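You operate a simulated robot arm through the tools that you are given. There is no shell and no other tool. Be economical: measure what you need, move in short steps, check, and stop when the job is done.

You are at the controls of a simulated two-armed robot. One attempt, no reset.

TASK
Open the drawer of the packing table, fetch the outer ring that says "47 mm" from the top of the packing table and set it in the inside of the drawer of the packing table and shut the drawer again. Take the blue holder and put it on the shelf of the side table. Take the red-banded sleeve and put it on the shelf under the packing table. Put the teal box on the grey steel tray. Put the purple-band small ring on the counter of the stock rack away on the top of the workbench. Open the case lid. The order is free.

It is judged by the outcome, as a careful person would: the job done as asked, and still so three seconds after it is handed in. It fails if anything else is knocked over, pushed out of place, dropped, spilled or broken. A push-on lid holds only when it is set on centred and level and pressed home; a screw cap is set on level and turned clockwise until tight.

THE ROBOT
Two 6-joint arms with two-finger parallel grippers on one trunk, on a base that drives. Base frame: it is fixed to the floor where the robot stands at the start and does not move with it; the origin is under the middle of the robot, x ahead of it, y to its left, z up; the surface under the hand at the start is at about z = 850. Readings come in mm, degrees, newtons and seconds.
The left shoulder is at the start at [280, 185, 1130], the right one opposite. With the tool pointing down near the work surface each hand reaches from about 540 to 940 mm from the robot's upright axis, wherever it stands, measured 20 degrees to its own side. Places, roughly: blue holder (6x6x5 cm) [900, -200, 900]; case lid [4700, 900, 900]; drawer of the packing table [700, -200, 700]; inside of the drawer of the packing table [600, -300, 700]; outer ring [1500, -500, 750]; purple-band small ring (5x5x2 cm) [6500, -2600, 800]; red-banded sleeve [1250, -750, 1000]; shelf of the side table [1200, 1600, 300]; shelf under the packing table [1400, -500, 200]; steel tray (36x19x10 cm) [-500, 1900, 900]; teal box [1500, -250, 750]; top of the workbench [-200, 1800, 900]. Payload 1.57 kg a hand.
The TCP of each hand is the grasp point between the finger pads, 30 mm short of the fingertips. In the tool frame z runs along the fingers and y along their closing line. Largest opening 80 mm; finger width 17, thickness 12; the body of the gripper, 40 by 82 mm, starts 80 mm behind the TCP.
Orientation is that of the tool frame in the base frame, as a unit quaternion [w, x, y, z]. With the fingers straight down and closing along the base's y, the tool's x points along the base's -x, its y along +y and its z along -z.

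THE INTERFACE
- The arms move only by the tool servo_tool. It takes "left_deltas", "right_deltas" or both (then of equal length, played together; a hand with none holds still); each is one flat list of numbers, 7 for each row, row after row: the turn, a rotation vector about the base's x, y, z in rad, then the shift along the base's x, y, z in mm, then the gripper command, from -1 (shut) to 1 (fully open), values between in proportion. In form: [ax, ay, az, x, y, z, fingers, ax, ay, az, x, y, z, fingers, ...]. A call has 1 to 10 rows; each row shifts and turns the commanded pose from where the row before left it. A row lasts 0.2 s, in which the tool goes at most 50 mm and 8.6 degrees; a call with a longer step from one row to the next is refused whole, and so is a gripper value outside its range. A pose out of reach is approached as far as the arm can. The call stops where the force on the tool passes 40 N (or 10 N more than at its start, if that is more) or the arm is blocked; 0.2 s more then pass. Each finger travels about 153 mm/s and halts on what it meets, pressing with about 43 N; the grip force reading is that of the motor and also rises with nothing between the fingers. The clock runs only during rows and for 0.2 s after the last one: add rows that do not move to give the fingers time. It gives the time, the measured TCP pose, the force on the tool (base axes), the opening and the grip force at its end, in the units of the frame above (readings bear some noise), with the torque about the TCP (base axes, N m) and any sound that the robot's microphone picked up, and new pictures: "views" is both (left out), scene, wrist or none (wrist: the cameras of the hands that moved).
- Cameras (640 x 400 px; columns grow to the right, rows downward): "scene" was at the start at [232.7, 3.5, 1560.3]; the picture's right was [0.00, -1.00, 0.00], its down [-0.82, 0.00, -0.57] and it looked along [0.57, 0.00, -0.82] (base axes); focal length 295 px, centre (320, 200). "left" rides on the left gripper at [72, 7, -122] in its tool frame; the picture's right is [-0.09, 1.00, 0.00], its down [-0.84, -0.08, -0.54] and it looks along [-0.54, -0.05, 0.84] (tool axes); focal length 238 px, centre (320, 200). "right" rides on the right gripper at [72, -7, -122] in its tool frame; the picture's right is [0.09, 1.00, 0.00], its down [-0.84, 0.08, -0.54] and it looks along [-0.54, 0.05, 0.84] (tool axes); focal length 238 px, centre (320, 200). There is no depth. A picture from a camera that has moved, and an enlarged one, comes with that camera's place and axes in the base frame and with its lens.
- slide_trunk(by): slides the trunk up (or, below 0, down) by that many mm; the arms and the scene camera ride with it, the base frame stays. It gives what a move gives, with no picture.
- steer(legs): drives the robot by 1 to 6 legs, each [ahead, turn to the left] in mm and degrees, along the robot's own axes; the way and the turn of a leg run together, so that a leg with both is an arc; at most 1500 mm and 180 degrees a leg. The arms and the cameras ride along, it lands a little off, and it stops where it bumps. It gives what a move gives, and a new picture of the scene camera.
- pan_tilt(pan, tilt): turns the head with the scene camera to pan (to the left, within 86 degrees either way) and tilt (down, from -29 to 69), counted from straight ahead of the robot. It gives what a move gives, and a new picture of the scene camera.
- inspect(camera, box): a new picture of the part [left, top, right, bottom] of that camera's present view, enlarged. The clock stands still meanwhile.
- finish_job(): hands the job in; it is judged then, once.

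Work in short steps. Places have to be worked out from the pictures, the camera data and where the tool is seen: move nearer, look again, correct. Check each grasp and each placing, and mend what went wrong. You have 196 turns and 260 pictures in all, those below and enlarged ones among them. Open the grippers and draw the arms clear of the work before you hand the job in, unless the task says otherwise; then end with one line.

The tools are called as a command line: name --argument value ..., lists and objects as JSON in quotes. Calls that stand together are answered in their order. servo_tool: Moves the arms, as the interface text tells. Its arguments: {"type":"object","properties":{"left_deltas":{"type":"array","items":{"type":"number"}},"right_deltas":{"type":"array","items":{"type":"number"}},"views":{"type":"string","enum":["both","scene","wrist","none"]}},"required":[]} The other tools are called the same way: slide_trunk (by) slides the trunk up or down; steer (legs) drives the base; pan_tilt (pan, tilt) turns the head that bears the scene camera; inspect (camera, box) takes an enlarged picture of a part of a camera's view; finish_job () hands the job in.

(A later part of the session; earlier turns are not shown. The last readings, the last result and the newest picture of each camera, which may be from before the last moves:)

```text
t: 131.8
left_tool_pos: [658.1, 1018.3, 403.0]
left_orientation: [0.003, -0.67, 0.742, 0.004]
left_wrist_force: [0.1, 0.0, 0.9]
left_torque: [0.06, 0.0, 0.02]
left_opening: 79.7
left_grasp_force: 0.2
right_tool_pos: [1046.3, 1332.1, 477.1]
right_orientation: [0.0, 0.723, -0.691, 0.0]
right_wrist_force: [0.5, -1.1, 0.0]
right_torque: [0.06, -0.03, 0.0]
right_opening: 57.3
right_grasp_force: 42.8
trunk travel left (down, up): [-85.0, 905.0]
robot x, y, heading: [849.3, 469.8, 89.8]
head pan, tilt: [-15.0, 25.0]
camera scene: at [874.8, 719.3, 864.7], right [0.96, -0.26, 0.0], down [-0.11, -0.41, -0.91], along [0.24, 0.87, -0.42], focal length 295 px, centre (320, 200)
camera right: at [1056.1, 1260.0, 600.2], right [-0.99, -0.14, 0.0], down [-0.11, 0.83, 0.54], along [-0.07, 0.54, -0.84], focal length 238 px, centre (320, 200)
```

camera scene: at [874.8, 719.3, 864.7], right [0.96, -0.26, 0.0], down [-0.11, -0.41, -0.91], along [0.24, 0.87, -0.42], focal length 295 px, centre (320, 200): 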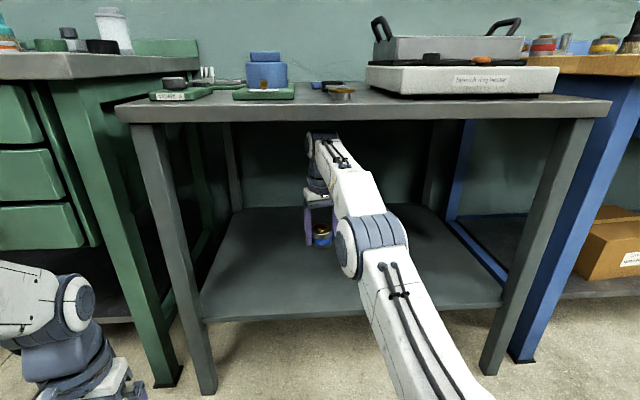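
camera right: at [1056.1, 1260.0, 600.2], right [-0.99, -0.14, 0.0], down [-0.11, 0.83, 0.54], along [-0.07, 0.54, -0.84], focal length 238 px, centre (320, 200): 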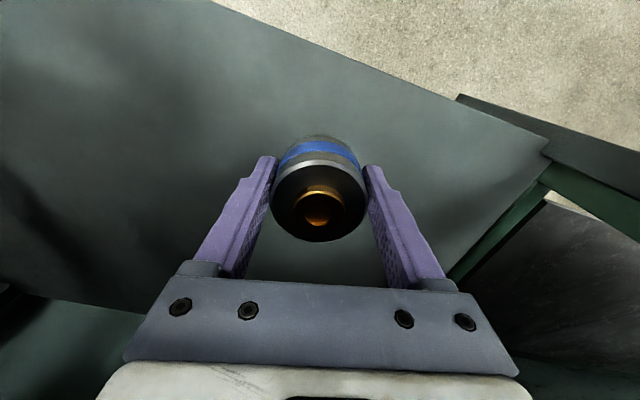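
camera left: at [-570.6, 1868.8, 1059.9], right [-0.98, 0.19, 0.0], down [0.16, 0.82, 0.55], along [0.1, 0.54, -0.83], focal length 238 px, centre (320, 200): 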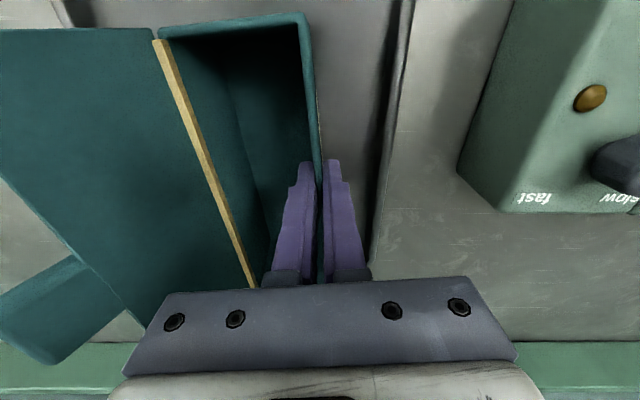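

servo_tool --right_deltas '[0, 0, 0, 0, 0, -25, -1, 0, 0, 0, 0, 0, -25, -1]' --views "wrist"

```text
t: 132.4
left_tool_pos: [657.7, 1017.9, 402.3]
left_orientation: [0.002, -0.67, 0.742, 0.004]
left_wrist_force: [-0.3, -0.5, 0.7]
left_torque: [0.0, 0.0, -0.03]
left_opening: 80.1
left_grasp_force: 0.1
right_tool_pos: [1045.6, 1331.4, 423.1]
right_orientation: [0.0, 0.722, -0.692, 0.0]
right_wrist_force: [0.1, 0.6, -5.8]
right_torque: [-0.07, 0.01, 0.01]
right_opening: 57.0
right_grasp_force: 42.4
trunk travel left (down, up): [-85.0, 905.0]
robot x, y, heading: [849.6, 468.8, 89.7]
head pan, tilt: [-15.0, 25.0]
camera right: at [1054.8, 1259.4, 546.1], right [-0.99, -0.14, 0.0], down [-0.11, 0.83, 0.54], along [-0.07, 0.53, -0.84], focal length 238 px, centre (320, 200)
```

right: 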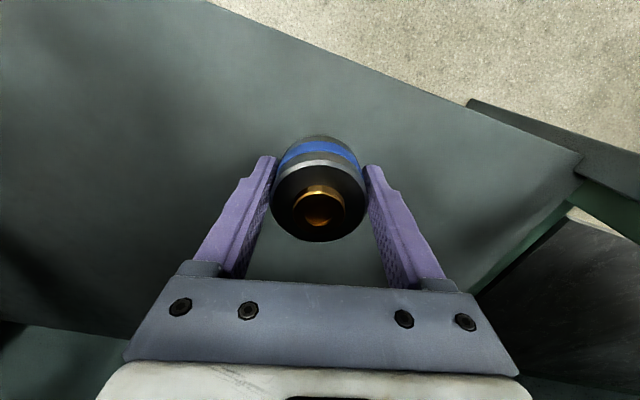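

servo_tool --right_deltas '[0, 0, 0, 0, 0, -20, -1, 0, 0, 0, 0, 0, -20, -1, 0, 0, 0, 0, 0, -15, -1]' --views "both"

```text
t: 133.2
left_tool_pos: [658.7, 1018.8, 402.7]
left_orientation: [0.002, -0.67, 0.742, 0.003]
left_wrist_force: [-0.5, 0.2, -0.1]
left_torque: [0.0, 0.03, 0.03]
left_opening: 80.0
left_grasp_force: 0.1
right_tool_pos: [1046.0, 1332.3, 368.1]
right_orientation: [0.001, 0.722, -0.692, 0.001]
right_wrist_force: [0.0, 0.0, -6.8]
right_torque: [-0.04, 0.0, 0.03]
right_opening: 57.5
right_grasp_force: 42.3
trunk travel left (down, up): [-85.0, 905.0]
robot x, y, heading: [849.7, 466.0, 89.9]
head pan, tilt: [-15.0, 25.0]
camera scene: at [874.9, 720.2, 864.1], right [0.96, -0.26, 0.0], down [-0.11, -0.41, -0.91], along [0.24, 0.87, -0.42], focal length 295 px, centre (320, 200)
camera right: at [1054.6, 1259.6, 490.9], right [-0.99, -0.14, 0.0], down [-0.11, 0.83, 0.54], along [-0.07, 0.54, -0.84], focal length 238 px, centre (320, 200)
```

scene: 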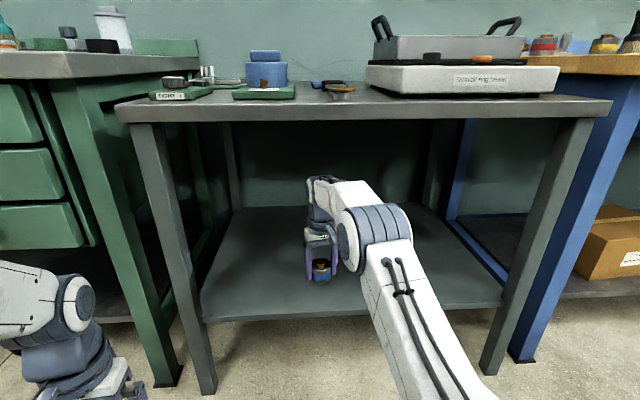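
right: 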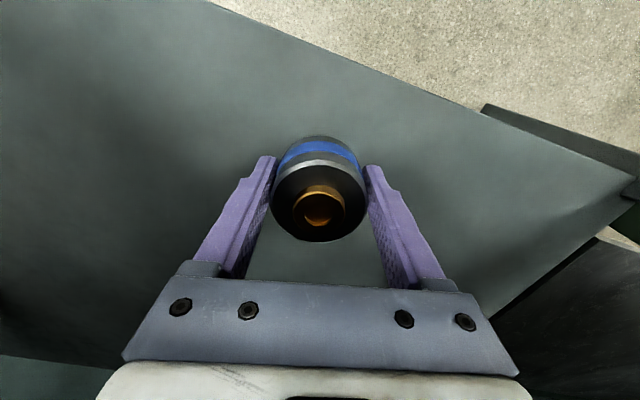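

servo_tool --right_deltas '[0, 0, 0, 0, 0, -20, -1, 0, 0, 0, 0, 0, -10, -1, 0, 0, 0, 0, 0, -6, -1, 0, 0, 0, 0, 0, -6, -1, 0, 0, 0, 0, 0, -6, -1, 0, 0, 0, 0, 0, -6, -1]' --views "wrist"

```text
t: 134.6
left_tool_pos: [657.5, 1019.1, 403.2]
left_orientation: [0.002, -0.67, 0.743, 0.003]
left_wrist_force: [0.1, -1.1, 0.5]
left_torque: [-0.02, 0.0, -0.03]
left_opening: 79.9
left_grasp_force: 0.0
right_tool_pos: [1045.6, 1332.5, 317.2]
right_orientation: [0.0, 0.722, -0.692, -0.001]
right_wrist_force: [2.0, -5.9, 11.1]
right_torque: [-0.43, 0.27, 0.13]
right_opening: 57.3
right_grasp_force: 43.2
trunk travel left (down, up): [-85.0, 905.0]
robot x, y, heading: [852.7, 468.0, 89.8]
head pan, tilt: [-15.0, 25.0]
camera right: at [1054.6, 1260.3, 439.8], right [-0.99, -0.14, 0.0], down [-0.11, 0.83, 0.54], along [-0.07, 0.54, -0.84], focal length 238 px, centre (320, 200)
```

right: 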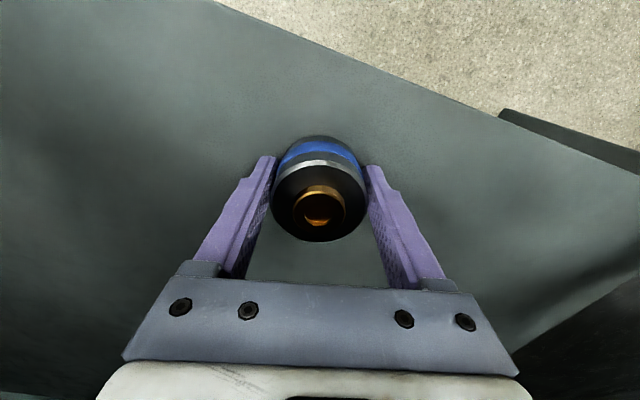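

Contact. Release, lift and withdraw.

servo_tool --right_deltas '[0, 0, 0, 0, 0, 0, 0.6, 0, 0, 0, 0, 0, 0, 1, 0, 0, 0, 0, 0, 15, 1, 0, 0, 0, 0, 0, 35, 1, 0, 0, 0, 0, 0, 40, 1, 0, 0, 0, 0, 0, 40, 1, 0, 0, 0, 0, -25, 10, 1, 0, 0, 0, 0, -35, 5, 1, 0, 0, 0, 0, -40, 5, 1, 0, 0, 0, 0, -40, 5, 1]' --views "both"

```text
t: 136.8
left_tool_pos: [658.5, 1019.0, 402.5]
left_orientation: [0.003, -0.671, 0.742, 0.003]
left_wrist_force: [-0.7, 0.4, -0.5]
left_torque: [-0.01, 0.03, -0.04]
left_opening: 79.8
left_grasp_force: 0.0
right_tool_pos: [1043.6, 1191.6, 467.7]
right_orientation: [0.0, 0.723, -0.691, 0.001]
right_wrist_force: [-0.5, 0.8, -0.3]
right_torque: [0.02, 0.01, -0.02]
right_opening: 80.1
right_grasp_force: 0.0
trunk travel left (down, up): [-85.0, 905.0]
robot x, y, heading: [849.1, 466.9, 90.0]
head pan, tilt: [-15.0, 25.0]
camera scene: at [874.8, 720.2, 864.1], right [0.96, -0.26, 0.0], down [-0.11, -0.41, -0.91], along [0.24, 0.87, -0.42], focal length 295 px, centre (320, 200)
camera right: at [1053.0, 1120.0, 592.5], right [-0.99, -0.14, 0.0], down [-0.11, 0.83, 0.54], along [-0.07, 0.54, -0.84], focal length 238 px, centre (320, 200)
```

scene: 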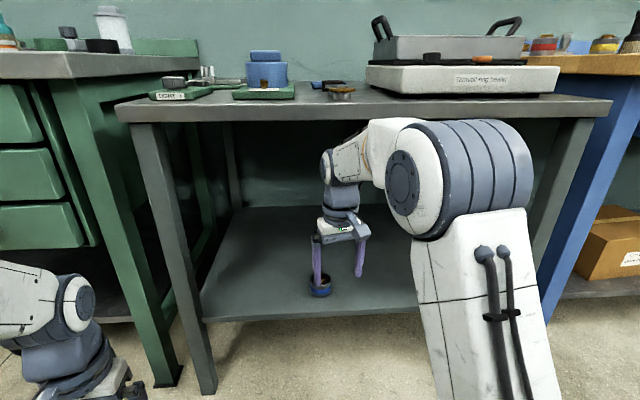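
right: 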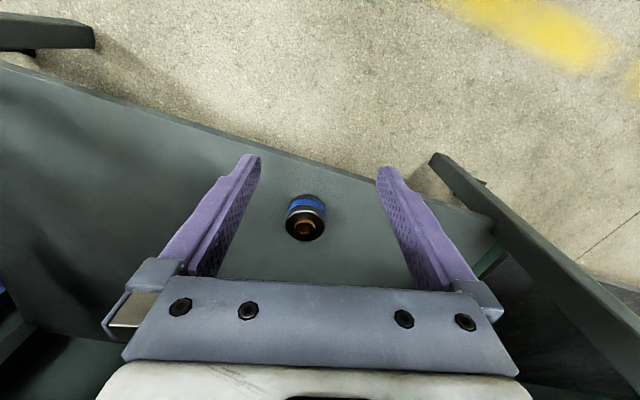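

servo_tool --right_deltas '[0, 0, 0, 5, -40, 0, 1, 0, 0, 0, 5, -40, 0, 1, 0, 0, 0, 10, -40, -20, 1, 0, 0, 0, 10, -15, -30, 1]' --views "none"

slide_trunk --by 400

slide_trunk --by 340

```text
t: 137.8
left_tool_pos: [657.8, 1019.5, 403.2]
left_orientation: [0.002, -0.67, 0.742, 0.003]
left_wrist_force: [-1.0, 0.6, -0.1]
left_torque: [0.0, 0.0, -0.01]
left_opening: 80.2
left_grasp_force: 0.0
right_tool_pos: [1075.8, 1056.8, 422.3]
right_orientation: [0.001, 0.723, -0.691, -0.001]
right_wrist_force: [0.5, 0.5, 0.0]
right_torque: [0.02, 0.03, -0.01]
right_opening: 79.9
right_grasp_force: 0.1
trunk travel left (down, up): [-85.0, 905.0]
robot x, y, heading: [849.4, 467.7, 89.9]
head pan, tilt: [-15.0, 25.0]
```

```text
t: 141.7
left_tool_pos: [657.7, 1019.1, 802.3]
left_orientation: [0.003, -0.67, 0.743, 0.003]
left_wrist_force: [-0.3, 0.2, -0.6]
left_torque: [-0.02, -0.02, 0.03]
left_opening: 80.1
left_grasp_force: 0.1
right_tool_pos: [1076.4, 1058.1, 822.4]
right_orientation: [0.001, 0.722, -0.691, 0.001]
right_wrist_force: [0.8, 0.3, 0.8]
right_torque: [-0.03, 0.0, -0.02]
right_opening: 80.0
right_grasp_force: 0.0
trunk travel left (down, up): [-485.0, 505.0]
robot x, y, heading: [846.5, 466.0, 89.7]
head pan, tilt: [-15.0, 25.0]
```

```text
t: 145.0
left_tool_pos: [658.6, 1019.8, 1143.5]
left_orientation: [0.003, -0.67, 0.742, 0.003]
left_wrist_force: [0.0, -0.6, -0.2]
left_torque: [0.03, 0.04, 0.01]
left_opening: 79.9
left_grasp_force: 0.0
right_tool_pos: [1078.3, 1057.7, 1161.0]
right_orientation: [0.001, 0.722, -0.692, 0.0]
right_wrist_force: [0.0, 0.0, 0.6]
right_torque: [0.02, 0.03, -0.02]
right_opening: 79.9
right_grasp_force: 0.1
trunk travel left (down, up): [-825.0, 165.0]
robot x, y, heading: [850.2, 465.7, 89.6]
head pan, tilt: [-15.0, 25.0]
```

Next: go around to the far (-y) side of the packing table. First leg, then look.

steer --legs '[[0, 90], [1080, 0], [0, 90]]'

pan_tilt --pan 0 --tilt 20

pan_tilt --pan 55 --tilt 20

```text
t: 158.3
left_tool_pos: [-28.5, -110.0, 1142.5]
left_orientation: [0.002, 0.73, 0.684, -0.001]
left_wrist_force: [0.0, 0.8, -0.8]
left_torque: [0.0, -0.05, 0.01]
left_opening: 79.9
left_grasp_force: 0.0
right_tool_pos: [-444.6, -162.7, 1162.7]
right_orientation: [-0.001, 0.677, 0.736, 0.001]
right_wrist_force: [0.7, 0.1, 0.5]
right_torque: [-0.01, 0.0, 0.02]
right_opening: 79.9
right_grasp_force: 0.0
trunk travel left (down, up): [-825.0, 165.0]
robot x, y, heading: [-239.3, 433.5, -87.9]
head pan, tilt: [-15.0, 25.0]
camera scene: at [-255.1, 188.6, 1604.2], right [-0.97, 0.23, 0.0], down [0.1, 0.41, -0.91], along [-0.2, -0.88, -0.42], focal length 295 px, centre (320, 200)
```

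scene: 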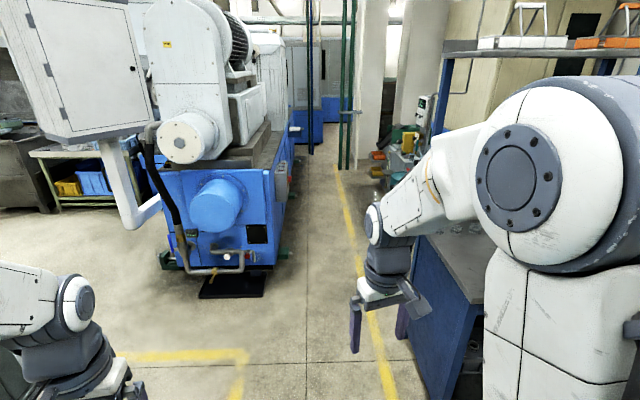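

```text
t: 159.1
left_tool_pos: [-28.4, -108.9, 1143.0]
left_orientation: [0.003, 0.73, 0.684, -0.001]
left_wrist_force: [0.1, -0.1, 0.1]
left_torque: [-0.02, 0.03, 0.01]
left_opening: 80.0
left_grasp_force: 0.1
right_tool_pos: [-444.1, -162.3, 1162.1]
right_orientation: [-0.001, 0.678, 0.735, 0.001]
right_wrist_force: [0.5, 0.0, 1.0]
right_torque: [0.03, -0.03, 0.02]
right_opening: 80.0
right_grasp_force: 0.0
trunk travel left (down, up): [-825.0, 165.0]
robot x, y, heading: [-238.4, 437.0, -88.0]
head pan, tilt: [0.0, 20.0]
camera scene: at [-231.1, 185.3, 1612.3], right [-1.0, -0.03, 0.0], down [-0.01, 0.34, -0.94], along [0.03, -0.94, -0.34], focal length 295 px, centre (320, 200)
```

scene: 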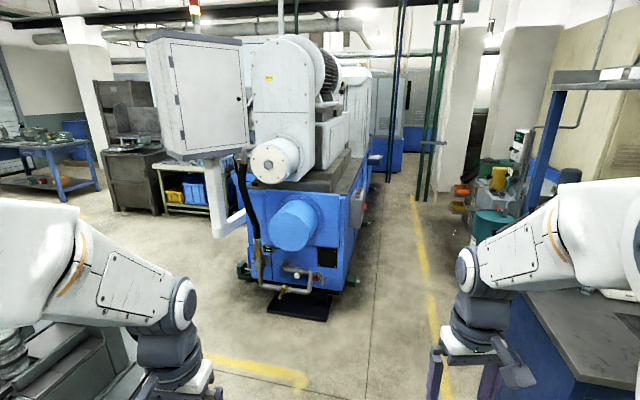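

```text
t: 160.3
left_tool_pos: [-27.5, -108.6, 1144.0]
left_orientation: [0.002, 0.73, 0.684, -0.002]
left_wrist_force: [0.6, 0.3, 0.1]
left_torque: [-0.01, 0.02, -0.02]
left_opening: 80.0
left_grasp_force: 0.0
right_tool_pos: [-446.0, -163.8, 1161.3]
right_orientation: [-0.001, 0.678, 0.735, 0.0]
right_wrist_force: [0.0, -0.7, 0.0]
right_torque: [-0.03, -0.01, 0.01]
right_opening: 80.0
right_grasp_force: 0.1
trunk travel left (down, up): [-825.0, 165.0]
robot x, y, heading: [-240.2, 436.6, -88.1]
head pan, tilt: [55.0, 20.0]
camera scene: at [-156.2, 227.5, 1612.3], right [-0.55, -0.84, 0.0], down [-0.29, 0.19, -0.94], along [0.79, -0.51, -0.34], focal length 295 px, centre (320, 200)
```

scene: 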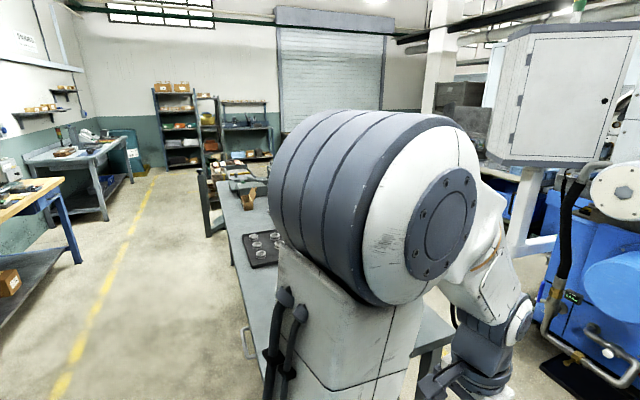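

Corridor on the far side is wide enough (machine at y<-1750). Drive around.

steer --legs '[[1640, -2]]'

steer --legs '[[1500, 0], [140, 0], [0, 90]]'

```text
refused: 1640 is not a number from -1500 to 1500
```

```text
t: 167.7
left_tool_pos: [41.7, -1574.9, 1141.4]
left_orientation: [-0.003, 0.725, 0.689, 0.004]
left_wrist_force: [-0.7, 6.4, 2.7]
left_torque: [-0.58, -0.01, -0.08]
left_opening: 80.2
left_grasp_force: 0.0
right_tool_pos: [-373.9, -1641.1, 1162.4]
right_orientation: [-0.001, 0.672, 0.741, 0.001]
right_wrist_force: [-1.1, 0.7, 0.5]
right_torque: [-0.03, -0.02, 0.03]
right_opening: 80.1
right_grasp_force: 0.0
trunk travel left (down, up): [-825.0, 165.0]
robot x, y, heading: [-181.2, -1039.9, -87.2]
head pan, tilt: [55.0, 20.0]
stopped in leg 1: the robot was blocked; the commanded pose is now the measured one
camera scene: at [-91.6, -1246.3, 1612.3], right [-0.53, -0.85, 0.0], down [-0.29, 0.18, -0.94], along [0.8, -0.5, -0.34], focal length 295 px, centre (320, 200)
```

scene: 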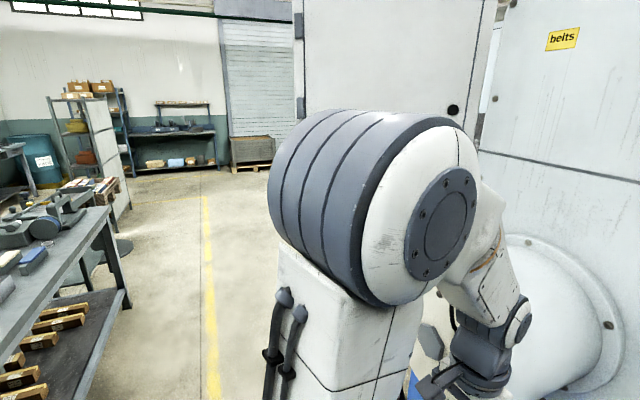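

The left hand brushed the machine lightly; back off and thread through (the packing table is itself yawed about -10°).

steer --legs '[[-150, 0], [0, 57], [350, 0], [0, 17], [1400, 0]]'

```text
t: 181.0
left_tool_pos: [2052.4, -1375.4, 1141.7]
left_orientation: [-0.004, 0.183, 0.983, 0.001]
left_wrist_force: [0.2, -0.2, 0.3]
left_torque: [-0.01, -0.01, -0.01]
left_opening: 80.1
left_grasp_force: 0.0
right_tool_pos: [1984.6, -1790.2, 1161.7]
right_orientation: [-0.001, 0.11, 0.994, 0.0]
right_wrist_force: [0.2, -0.2, -0.4]
right_torque: [0.0, 0.02, 0.01]
right_opening: 79.9
right_grasp_force: 0.0
trunk travel left (down, up): [-825.0, 165.0]
robot x, y, heading: [1477.8, -1416.4, -15.2]
head pan, tilt: [55.0, 20.0]
camera scene: at [1701.6, -1397.1, 1612.3], right [0.64, -0.77, 0.0], down [-0.26, -0.22, -0.94], along [0.72, 0.6, -0.34], focal length 295 px, centre (320, 200)
```

scene: 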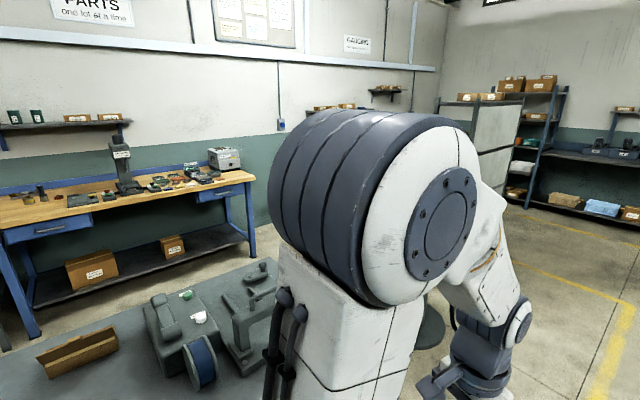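

Now turn to face the table from the back (heading ≈ 80, perpendicular to it).

steer --legs '[[0, 95]]'

pan_tilt --pan 0 --tilt 45

```text
t: 185.5
left_tool_pos: [1352.4, -852.7, 1141.4]
left_orientation: [-0.004, -0.622, 0.783, -0.002]
left_wrist_force: [0.3, -0.1, 0.2]
left_torque: [-0.01, 0.01, 0.0]
left_opening: 80.0
left_grasp_force: 0.1
right_tool_pos: [1774.7, -861.7, 1162.0]
right_orientation: [0.0, -0.678, 0.735, 0.0]
right_wrist_force: [0.4, 0.1, 0.6]
right_torque: [0.0, 0.01, 0.03]
right_opening: 79.9
right_grasp_force: 0.1
trunk travel left (down, up): [-825.0, 165.0]
robot x, y, heading: [1475.8, -1417.9, 82.5]
head pan, tilt: [55.0, 20.0]
camera scene: at [1427.4, -1192.7, 1612.3], right [0.67, 0.74, 0.0], down [0.25, -0.23, -0.94], along [-0.69, 0.63, -0.34], focal length 295 px, centre (320, 200)
```

scene: 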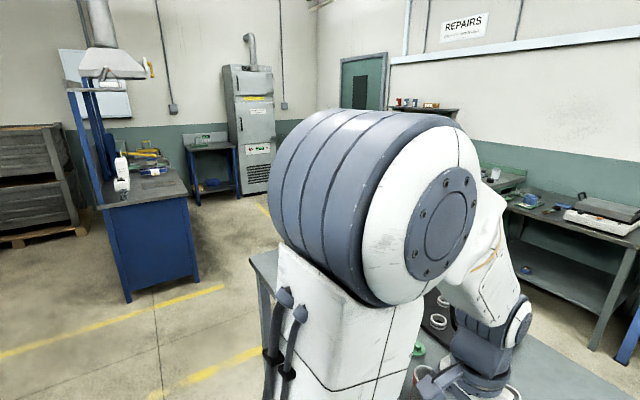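

```text
t: 186.8
left_tool_pos: [1351.9, -852.4, 1141.2]
left_orientation: [-0.004, -0.621, 0.783, -0.002]
left_wrist_force: [1.2, -0.2, 0.3]
left_torque: [-0.01, -0.02, 0.01]
left_opening: 80.0
left_grasp_force: 0.1
right_tool_pos: [1773.4, -860.7, 1162.3]
right_orientation: [0.0, -0.678, 0.735, 0.0]
right_wrist_force: [-0.5, 0.0, -0.3]
right_torque: [0.01, -0.02, 0.0]
right_opening: 79.9
right_grasp_force: 0.0
trunk travel left (down, up): [-825.0, 165.0]
robot x, y, heading: [1473.8, -1420.7, 82.6]
head pan, tilt: [0.0, 45.0]
camera scene: at [1506.5, -1174.8, 1573.7], right [0.99, -0.13, 0.0], down [-0.09, -0.7, -0.71], along [0.09, 0.7, -0.71], focal length 295 px, centre (320, 200)
```

scene: 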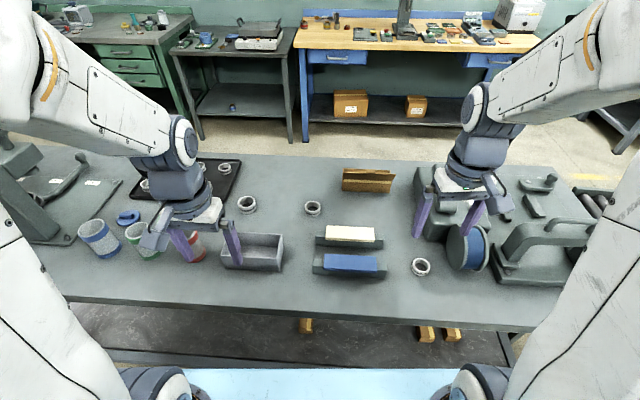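

inspect --camera "scene" --box '[406, 254, 434, 280]'

inspect --camera "scene" --box '[125, 155, 265, 275]'

```text
15.38 times, centred on (420, 267) of scene
camera zoom: at [1506.5, -1174.8, 1573.7], right [0.99, -0.13, 0.0], down [-0.09, -0.7, -0.71], along [0.09, 0.7, -0.71], focal length 4537 px, centre (-1218, -831)
```

zoom: 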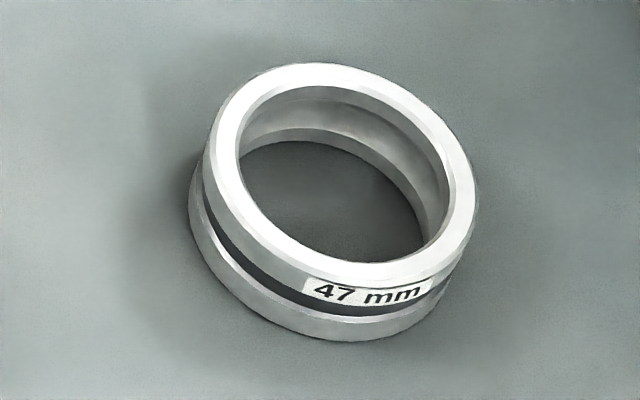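

```text
3.33 times, centred on (195, 215) of scene
camera zoom: at [1506.5, -1174.8, 1573.7], right [0.99, -0.13, 0.0], down [-0.09, -0.7, -0.71], along [0.09, 0.7, -0.71], focal length 983 px, centre (737, 150)
```

zoom: 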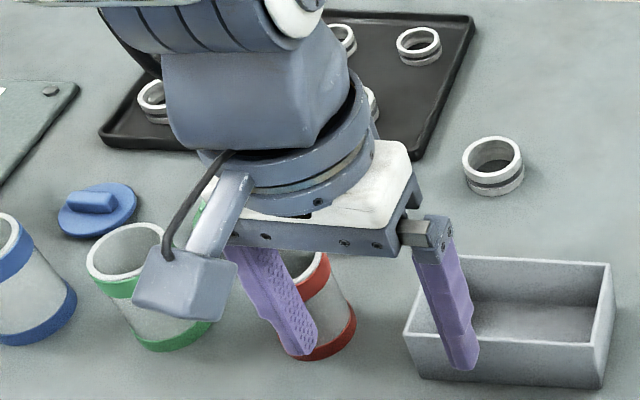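

The back ring is the 47 mm one, at about (1839,-770). Rotate the right hand so it closes along y, hovering over it.

servo_tool --right_deltas '[0, 0, -0.148, 6.5, 9.1, -12, 1, 0, 0, -0.148, 6.5, 9.1, -12, 1, 0, 0, -0.148, 6.5, 9.1, -12, 1, 0, 0, -0.148, 6.5, 9.1, -12, 1, 0, 0, -0.148, 6.5, 9.1, -12, 1, 0, 0, -0.148, 6.5, 9.1, -12, 1, 0, 0, -0.148, 6.5, 9.1, -12, 1, 0, 0, -0.148, 6.5, 9.1, -12, 1, 0, 0, -0.148, 6.5, 9.1, -12, 1, 0, 0, -0.148, 6.5, 9.1, -12, 1]' --views "both"

```text
t: 189.0
left_tool_pos: [1352.6, -852.3, 1140.5]
left_orientation: [-0.004, -0.622, 0.783, -0.002]
left_wrist_force: [-1.2, 0.5, -0.2]
left_torque: [0.01, -0.02, 0.01]
left_opening: 80.2
left_grasp_force: 0.0
right_tool_pos: [1839.4, -769.5, 1041.9]
right_orientation: [0.0, -0.003, 1.0, -0.001]
right_wrist_force: [0.0, -0.4, 0.5]
right_torque: [-0.01, -0.03, 0.03]
right_opening: 80.0
right_grasp_force: 0.0
trunk travel left (down, up): [-825.0, 165.0]
robot x, y, heading: [1475.5, -1414.8, 82.8]
head pan, tilt: [0.0, 45.0]
camera scene: at [1506.6, -1174.8, 1573.6], right [0.99, -0.13, 0.0], down [-0.09, -0.7, -0.71], along [0.09, 0.7, -0.71], focal length 295 px, centre (320, 200)
camera right: at [1767.2, -776.8, 1165.1], right [-0.1, 0.99, 0.0], down [0.84, 0.08, 0.54], along [0.54, 0.05, -0.84], focal length 238 px, centre (320, 200)
```

scene: 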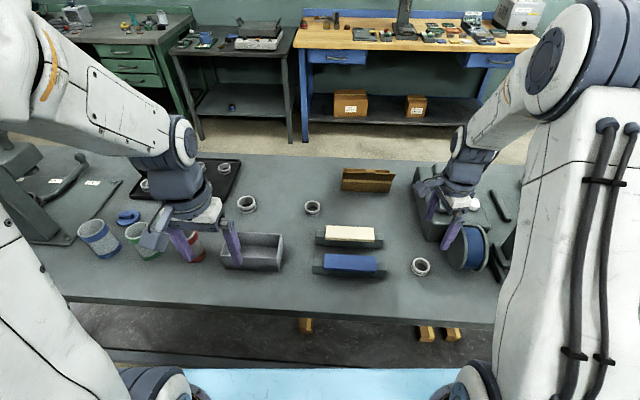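
right: 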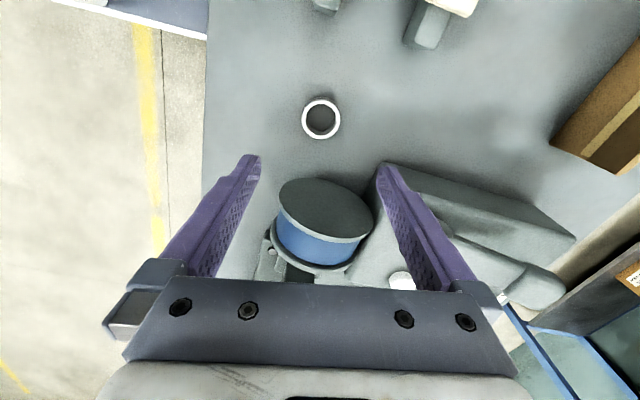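

Tilt the hand 12° away from the drum and descend onto the ring.

servo_tool --right_deltas '[0, -0.105, 0, -2, 0, -20, 1, 0, -0.105, 0, -2, 0, -30, 1, 0, 0, 0, 0, 0, -35, 1, 0, 0, 0, 0, 0, -30, 1]' --views "both"

```text
t: 190.0
left_tool_pos: [1353.5, -851.7, 1140.3]
left_orientation: [-0.004, -0.622, 0.783, -0.003]
left_wrist_force: [-1.2, 0.2, -0.1]
left_torque: [0.0, -0.02, 0.03]
left_opening: 79.9
left_grasp_force: 0.0
right_tool_pos: [1836.4, -768.9, 928.7]
right_orientation: [0.104, -0.005, 0.995, -0.001]
right_wrist_force: [0.0, 0.3, 0.3]
right_torque: [0.0, -0.01, -0.01]
right_opening: 80.0
right_grasp_force: 0.0
trunk travel left (down, up): [-825.0, 165.0]
robot x, y, heading: [1476.5, -1419.9, 82.3]
head pan, tilt: [0.0, 45.0]
camera scene: at [1506.6, -1174.8, 1573.7], right [0.99, -0.13, 0.0], down [-0.09, -0.7, -0.71], along [0.09, 0.7, -0.71], focal length 295 px, centre (320, 200)
camera right: at [1740.6, -776.9, 1033.9], right [-0.1, 0.99, -0.02], down [0.71, 0.09, 0.7], along [0.7, 0.06, -0.71], focal length 238 px, centre (320, 200)
```

scene: 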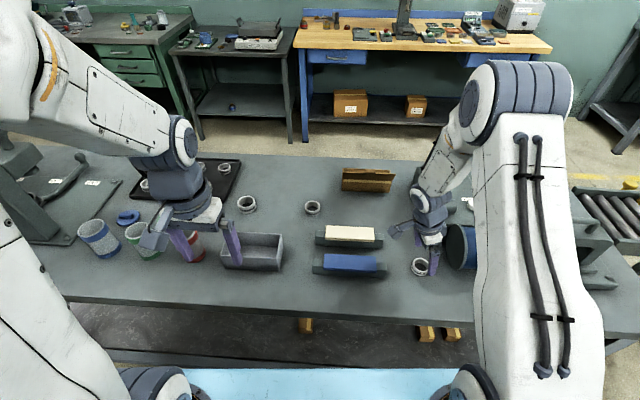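
right: 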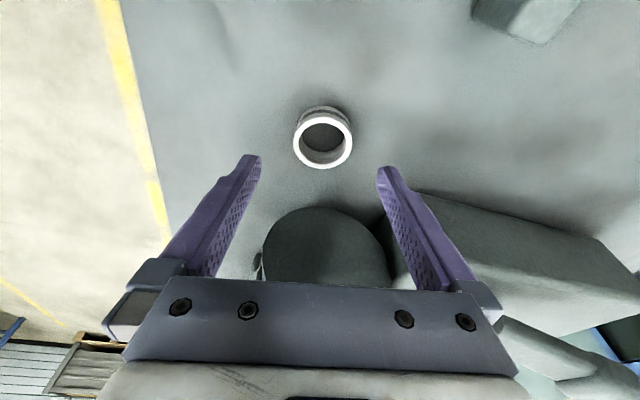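

servo_tool --right_deltas '[0, 0, 0, -2, 0, -25, 1, 0, 0, 0, -1, 0, -17, 1, 0, 0, 0, 0, 0, 0, -1, 0, 0, 0, 0, 0, 0, -1, 0, 0, 0, 0, 0, 0, -1]' --views "wrist"

```text
t: 191.2
left_tool_pos: [1352.7, -852.9, 1141.3]
left_orientation: [-0.003, -0.621, 0.784, -0.003]
left_wrist_force: [0.3, -0.1, -0.1]
left_torque: [0.01, 0.01, -0.01]
left_opening: 80.0
left_grasp_force: 0.0
right_tool_pos: [1834.0, -769.3, 886.5]
right_orientation: [0.104, -0.005, 0.995, -0.001]
right_wrist_force: [-0.2, 0.2, 0.6]
right_torque: [0.02, -0.01, -0.01]
right_opening: 45.9
right_grasp_force: 42.7
trunk travel left (down, up): [-825.0, 165.0]
robot x, y, heading: [1474.9, -1419.2, 82.7]
head pan, tilt: [0.0, 45.0]
camera right: at [1737.5, -777.1, 991.8], right [-0.1, 0.99, -0.02], down [0.71, 0.09, 0.7], along [0.7, 0.05, -0.71], focal length 238 px, centre (320, 200)
```

right: 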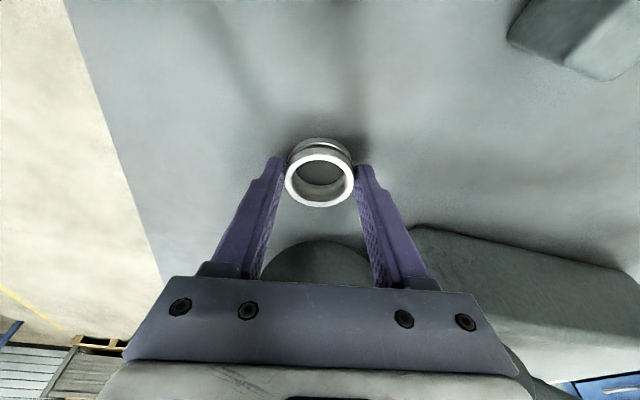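

Ring held. Lift, untilt and bring back to neutral.

servo_tool --right_deltas '[0, 0, 0, -2, 0, 25, -1, 0, 0, 0, -5, 0, 40, -1, 0, 0, 0, -5, 0, 40, -1, 0, 0, 0, -10, 0, 40, -1, 0, 0.105, 0, -10, 0, 30, -1, 0, 0.105, 0, -10, -10, 20, -1, 0, 0, 0.145, -10, -20, 10, -1, 0, 0, 0.145, -10, -20, 10, -1, 0, 0, 0.145, -10, -20, 10, -1, 0, 0, 0.145, -10, -20, 10, -1]' --views "scene"

inspect --camera "scene" --box '[70, 170, 300, 290]'

inspect --camera "left" --box '[0, 0, 640, 400]'

```text
t: 193.4
left_tool_pos: [1352.7, -851.8, 1141.2]
left_orientation: [-0.003, -0.622, 0.783, -0.002]
left_wrist_force: [-0.6, 0.6, -0.2]
left_torque: [-0.01, -0.01, 0.01]
left_opening: 79.9
left_grasp_force: 0.1
right_tool_pos: [1748.7, -860.1, 1121.4]
right_orientation: [-0.001, -0.292, 0.956, -0.001]
right_wrist_force: [0.4, 0.0, -0.8]
right_torque: [0.01, -0.02, 0.03]
right_opening: 46.0
right_grasp_force: 42.6
trunk travel left (down, up): [-825.0, 165.0]
robot x, y, heading: [1475.0, -1415.1, 82.8]
head pan, tilt: [0.0, 45.0]
camera scene: at [1506.6, -1174.6, 1573.6], right [0.99, -0.13, 0.0], down [-0.09, -0.7, -0.71], along [0.09, 0.7, -0.71], focal length 295 px, centre (320, 200)
```

scene: 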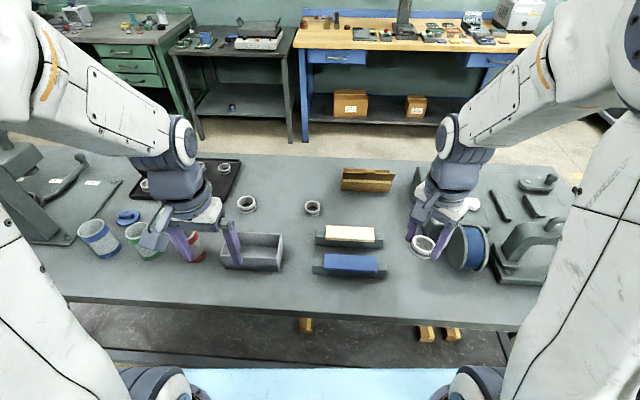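

```text
2.78 times, centred on (185, 230) of scene
camera zoom: at [1506.6, -1174.6, 1573.6], right [0.99, -0.13, 0.0], down [-0.09, -0.7, -0.71], along [0.09, 0.7, -0.71], focal length 821 px, centre (696, 116)
```

zoom: 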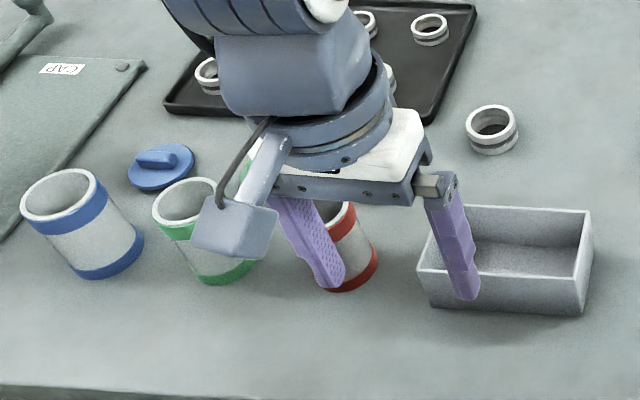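

```text
1.00 times, centred on (320, 200) of left (not enlarged: the box is as wide or as high as the picture)
camera zoom: at [1331.5, -919.3, 1263.0], right [-0.95, 0.32, 0.0], down [0.27, 0.8, 0.53], along [0.17, 0.51, -0.85], focal length 238 px, centre (320, 200)
```

zoom: 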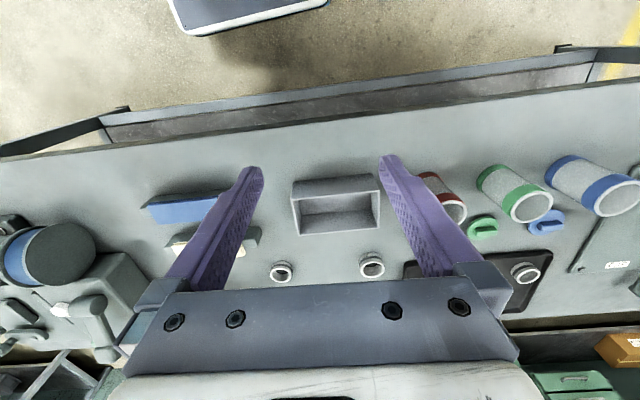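

servo_tool --left_deltas '[0, 0, 0, -25, 15, 5, 1, 0, 0, 0, -30, 20, 5, 1, 0, 0, 0, -30, 20, 5, 1, 0, 0, 0, -27, 20, 5, 1]' --views "wrist"

```text
t: 194.4
left_tool_pos: [1242.0, -777.6, 1162.5]
left_orientation: [-0.004, -0.622, 0.783, -0.003]
left_wrist_force: [-0.4, 0.0, 0.2]
left_torque: [0.01, -0.04, -0.01]
left_opening: 79.8
left_grasp_force: 0.1
right_tool_pos: [1749.9, -859.2, 1121.2]
right_orientation: [0.0, -0.292, 0.956, -0.001]
right_wrist_force: [-0.2, 0.4, -1.4]
right_torque: [-0.02, -0.02, 0.04]
right_opening: 45.8
right_grasp_force: 43.2
trunk travel left (down, up): [-825.0, 165.0]
robot x, y, heading: [1474.2, -1421.0, 82.8]
head pan, tilt: [0.0, 45.0]
camera left: at [1221.0, -845.5, 1282.8], right [-0.95, 0.32, 0.0], down [0.27, 0.8, 0.53], along [0.17, 0.51, -0.85], focal length 238 px, centre (320, 200)
```

left: 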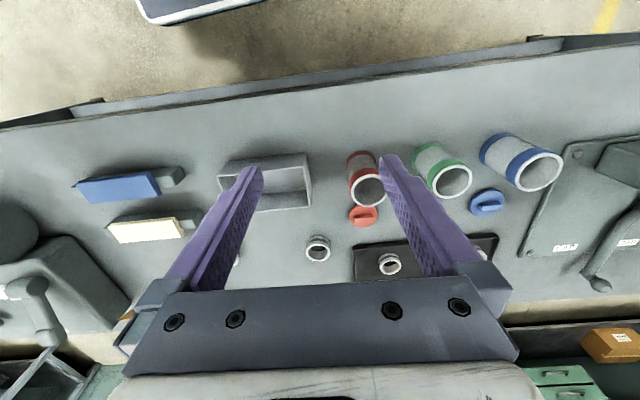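

Red sleeve at about (1205,-638), Ø≈60, top z≈947. Move over it.

servo_tool --left_deltas '[0, 0, 0, -9, 35, 0, 0.85, 0, 0, 0, -9, 35, -20, 0.85, 0, 0, 0, -9, 35, -40, 0.85, 0, 0, 0, -10, 35, -40, 0.85]' --views "both"

```text
refused: row 3 steps farther than a row can; nothing moved
```

servo_tool --left_deltas '[0, 0, 0, -9, 35, 0, 0.85, 0, 0, 0, -9, 35, -20, 0.85, 0, 0, 0, -9, 35, -25, 0.85, 0, 0, 0, -10, 35, -25, 0.85, 0, 0, 0, 0, 0, -40, 0.85]' --views "both"

```text
t: 195.6
left_tool_pos: [1205.9, -633.9, 1050.9]
left_orientation: [-0.004, -0.622, 0.783, -0.004]
left_wrist_force: [-0.3, 0.1, -0.7]
left_torque: [-0.01, 0.0, -0.01]
left_opening: 73.9
left_grasp_force: 0.1
right_tool_pos: [1750.4, -860.5, 1121.4]
right_orientation: [-0.001, -0.291, 0.957, 0.0]
right_wrist_force: [-0.4, -0.1, -1.5]
right_torque: [-0.02, 0.02, 0.03]
right_opening: 46.0
right_grasp_force: 43.7
trunk travel left (down, up): [-825.0, 165.0]
robot x, y, heading: [1471.6, -1415.5, 82.5]
head pan, tilt: [0.0, 45.0]
camera scene: at [1506.5, -1174.6, 1573.6], right [0.99, -0.13, 0.0], down [-0.09, -0.7, -0.71], along [0.09, 0.7, -0.71], focal length 295 px, centre (320, 200)
camera left: at [1184.7, -700.6, 1172.7], right [-0.95, 0.31, 0.0], down [0.27, 0.8, 0.53], along [0.17, 0.51, -0.85], focal length 238 px, centre (320, 200)
```

scene: 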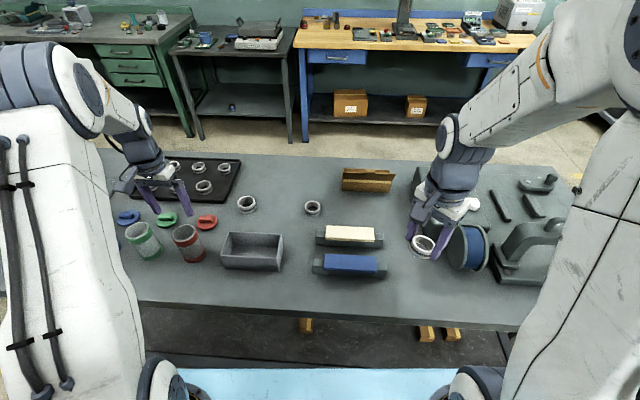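
left: 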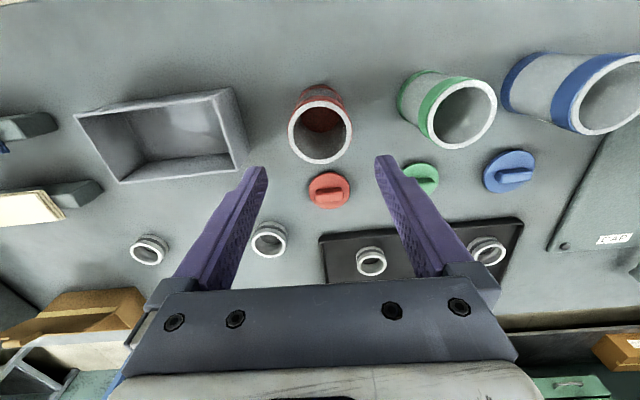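

Aligned within 5 mm; descend and grip.

servo_tool --left_deltas '[0, 0, 0, -1, -5, -36, 0.85, 0, 0, 0, 0, 0, -40, 0.85, 0, 0, 0, 0, 0, -40, 0.85, 0, 0, 0, 0, 0, -28, 0.85, 0, 0, 0, 0, 0, 0, -1, 0, 0, 0, 0, 0, 0, -1]' --views "wrist"

```text
t: 197.0
left_tool_pos: [1204.6, -641.5, 908.3]
left_orientation: [-0.004, -0.622, 0.783, -0.003]
left_wrist_force: [-0.5, -0.5, -0.3]
left_torque: [-0.01, 0.01, 0.0]
left_opening: 58.8
left_grasp_force: 42.9
right_tool_pos: [1750.4, -861.3, 1120.0]
right_orientation: [0.0, -0.292, 0.957, -0.001]
right_wrist_force: [0.6, -0.5, -1.9]
right_torque: [0.01, 0.01, 0.0]
right_opening: 45.6
right_grasp_force: 43.3
trunk travel left (down, up): [-825.0, 165.0]
robot x, y, heading: [1475.3, -1417.4, 82.6]
head pan, tilt: [0.0, 45.0]
camera left: at [1182.4, -709.1, 1029.9], right [-0.95, 0.32, 0.0], down [0.27, 0.8, 0.53], along [0.17, 0.51, -0.85], focal length 238 px, centre (320, 200)
```

left: 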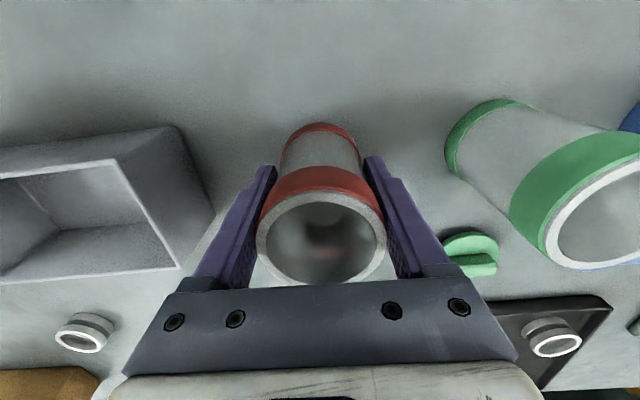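

servo_tool --left_deltas '[0, 0, 0, 0, 0, 20, -1, 0, 0, 0, 0, 0, 40, -1, 0, 0, 0, 0, 0, 45, -1, 0, 0, 0, 0, 0, 45, -1, 0, 0, 0, 12, -25, 35, -1, 0, 0, 0, 15, -40, 15, -1, 0, 0, 0, 15, -45, 0, -1, 0, 0, 0, 15, -45, 0, -1, 0, 0, 0, 15, -40, 0, -1]' --views "none"

steer --legs '[[-250, 0]]'

slide_trunk --by -300

pan_tilt --pan 5 --tilt 40

```text
t: 199.0
left_tool_pos: [1273.7, -838.6, 1106.5]
left_orientation: [-0.004, -0.622, 0.783, -0.003]
left_wrist_force: [0.1, 0.5, -0.8]
left_torque: [-0.04, -0.02, -0.01]
left_opening: 58.8
left_grasp_force: 42.8
right_tool_pos: [1750.7, -859.5, 1120.3]
right_orientation: [-0.001, -0.291, 0.957, -0.001]
right_wrist_force: [-0.1, -0.1, 0.0]
right_torque: [0.0, 0.03, 0.02]
right_opening: 46.0
right_grasp_force: 43.6
trunk travel left (down, up): [-825.0, 165.0]
robot x, y, heading: [1477.6, -1418.4, 82.5]
head pan, tilt: [0.0, 45.0]
```

```text
t: 200.8
left_tool_pos: [1239.9, -1093.7, 1105.7]
left_orientation: [-0.004, -0.624, 0.782, -0.002]
left_wrist_force: [0.3, 0.2, -2.2]
left_torque: [-0.04, -0.01, -0.02]
left_opening: 59.0
left_grasp_force: 42.8
right_tool_pos: [1714.9, -1112.7, 1119.6]
right_orientation: [-0.001, -0.292, 0.956, 0.0]
right_wrist_force: [0.2, -0.1, -1.4]
right_torque: [-0.01, 0.01, 0.0]
right_opening: 45.9
right_grasp_force: 42.9
trunk travel left (down, up): [-825.0, 165.0]
robot x, y, heading: [1447.1, -1672.7, 83.1]
head pan, tilt: [0.0, 45.0]
camera scene: at [1473.3, -1428.4, 1573.6], right [0.99, -0.12, 0.0], down [-0.09, -0.7, -0.71], along [0.09, 0.7, -0.71], focal length 295 px, centre (320, 200)
```

scene: 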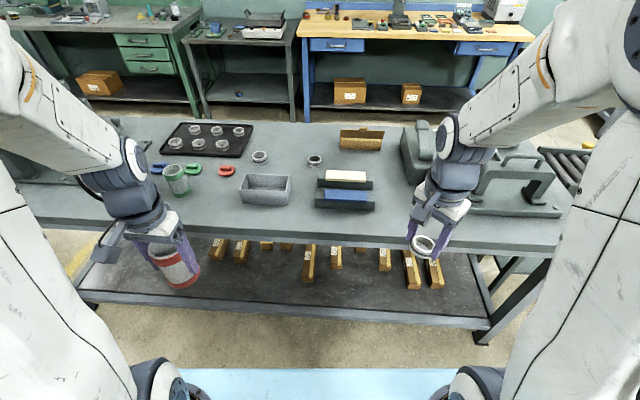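

```text
t: 203.8
left_tool_pos: [1240.2, -1093.1, 806.7]
left_orientation: [-0.004, -0.623, 0.782, -0.003]
left_wrist_force: [-0.5, 0.1, -0.4]
left_torque: [-0.03, 0.01, -0.02]
left_opening: 59.2
left_grasp_force: 43.5
right_tool_pos: [1716.7, -1112.2, 821.5]
right_orientation: [-0.001, -0.294, 0.956, 0.0]
right_wrist_force: [0.3, 0.2, -0.6]
right_torque: [0.0, 0.0, 0.01]
right_opening: 46.0
right_grasp_force: 42.6
trunk travel left (down, up): [-525.0, 465.0]
robot x, y, heading: [1441.9, -1672.3, 82.9]
head pan, tilt: [0.0, 45.0]
```

```text
t: 204.5
left_tool_pos: [1239.1, -1094.7, 807.0]
left_orientation: [-0.003, -0.624, 0.782, -0.003]
left_wrist_force: [-0.5, -0.9, -0.7]
left_torque: [0.02, 0.02, 0.06]
left_opening: 58.7
left_grasp_force: 42.7
right_tool_pos: [1715.4, -1113.2, 820.4]
right_orientation: [0.0, -0.293, 0.956, -0.001]
right_wrist_force: [-0.1, 0.2, -0.4]
right_torque: [0.02, -0.02, 0.0]
right_opening: 45.7
right_grasp_force: 43.3
trunk travel left (down, up): [-525.0, 465.0]
robot x, y, heading: [1443.9, -1671.1, 82.9]
head pan, tilt: [5.0, 40.0]
camera scene: at [1466.4, -1424.6, 1280.8], right [1.0, -0.04, 0.0], down [-0.02, -0.64, -0.77], along [0.03, 0.77, -0.64], focal length 295 px, centre (320, 200)
```

scene: 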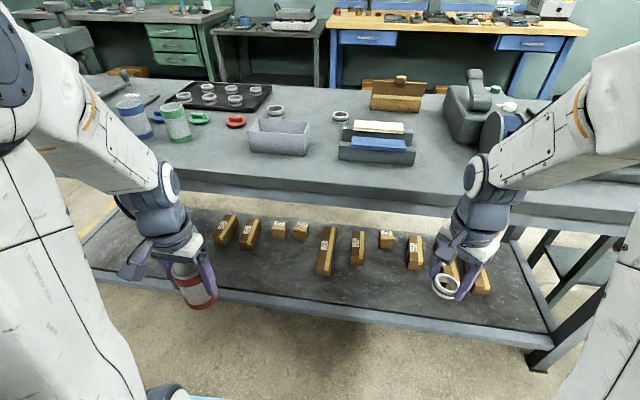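

Plenty of shelf room near (1230,-690). Advance 100 mm, and lower the trunk 500 mm (hands are outside the table edge).

steer --legs '[[90, 0]]'

slide_trunk --by -400

pan_tilt --pan 10 --tilt 30

```text
t: 205.6
left_tool_pos: [1252.7, -1000.7, 806.9]
left_orientation: [-0.003, -0.623, 0.782, -0.003]
left_wrist_force: [0.1, -0.7, -0.9]
left_torque: [-0.03, 0.01, -0.03]
left_opening: 59.0
left_grasp_force: 42.7
right_tool_pos: [1728.8, -1023.3, 819.7]
right_orientation: [-0.001, -0.292, 0.956, -0.001]
right_wrist_force: [0.5, -0.1, -1.1]
right_torque: [-0.02, -0.01, -0.01]
right_opening: 45.7
right_grasp_force: 42.6
trunk travel left (down, up): [-525.0, 465.0]
robot x, y, heading: [1453.9, -1583.0, 82.5]
head pan, tilt: [5.0, 40.0]
camera scene: at [1478.5, -1333.5, 1280.9], right [1.0, -0.04, 0.0], down [-0.03, -0.64, -0.77], along [0.03, 0.77, -0.64], focal length 295 px, centre (320, 200)
```

scene: 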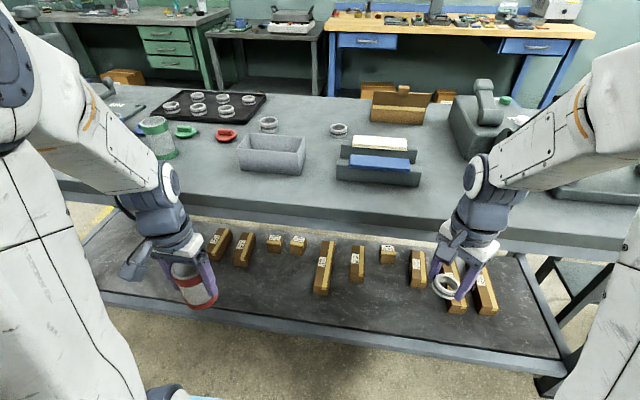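

```text
t: 209.4
left_tool_pos: [1252.5, -1002.5, 406.9]
left_orientation: [-0.004, -0.623, 0.783, -0.002]
left_wrist_force: [-0.8, -0.3, -0.8]
left_torque: [0.01, 0.01, -0.01]
left_opening: 58.8
left_grasp_force: 42.6
right_tool_pos: [1727.5, -1022.2, 420.2]
right_orientation: [-0.001, -0.292, 0.956, 0.0]
right_wrist_force: [0.6, -0.1, -0.8]
right_torque: [0.02, 0.0, -0.01]
right_opening: 45.7
right_grasp_force: 43.3
trunk travel left (down, up): [-125.0, 865.0]
robot x, y, heading: [1454.6, -1579.6, 82.6]
head pan, tilt: [5.0, 40.0]
```

```text
t: 210.1
left_tool_pos: [1252.2, -1000.9, 407.7]
left_orientation: [-0.004, -0.622, 0.783, -0.002]
left_wrist_force: [0.0, -0.9, -0.6]
left_torque: [-0.01, 0.0, -0.05]
left_opening: 59.2
left_grasp_force: 43.8
right_tool_pos: [1728.7, -1023.3, 420.7]
right_orientation: [-0.001, -0.291, 0.957, -0.001]
right_wrist_force: [-0.6, -0.5, -1.1]
right_torque: [0.0, 0.0, 0.0]
right_opening: 45.7
right_grasp_force: 43.2
trunk travel left (down, up): [-125.0, 865.0]
robot x, y, heading: [1454.4, -1579.3, 82.5]
head pan, tilt: [10.0, 30.0]
camera scene: at [1470.9, -1328.0, 896.2], right [1.0, 0.05, 0.0], down [0.02, -0.5, -0.87], along [-0.04, 0.86, -0.5], focal length 295 px, centre (320, 200)
```

scene: 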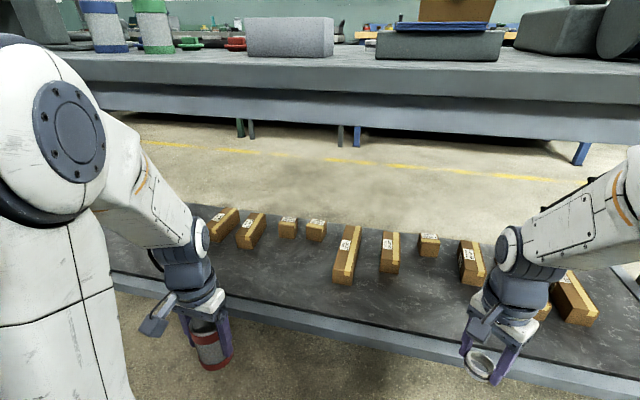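

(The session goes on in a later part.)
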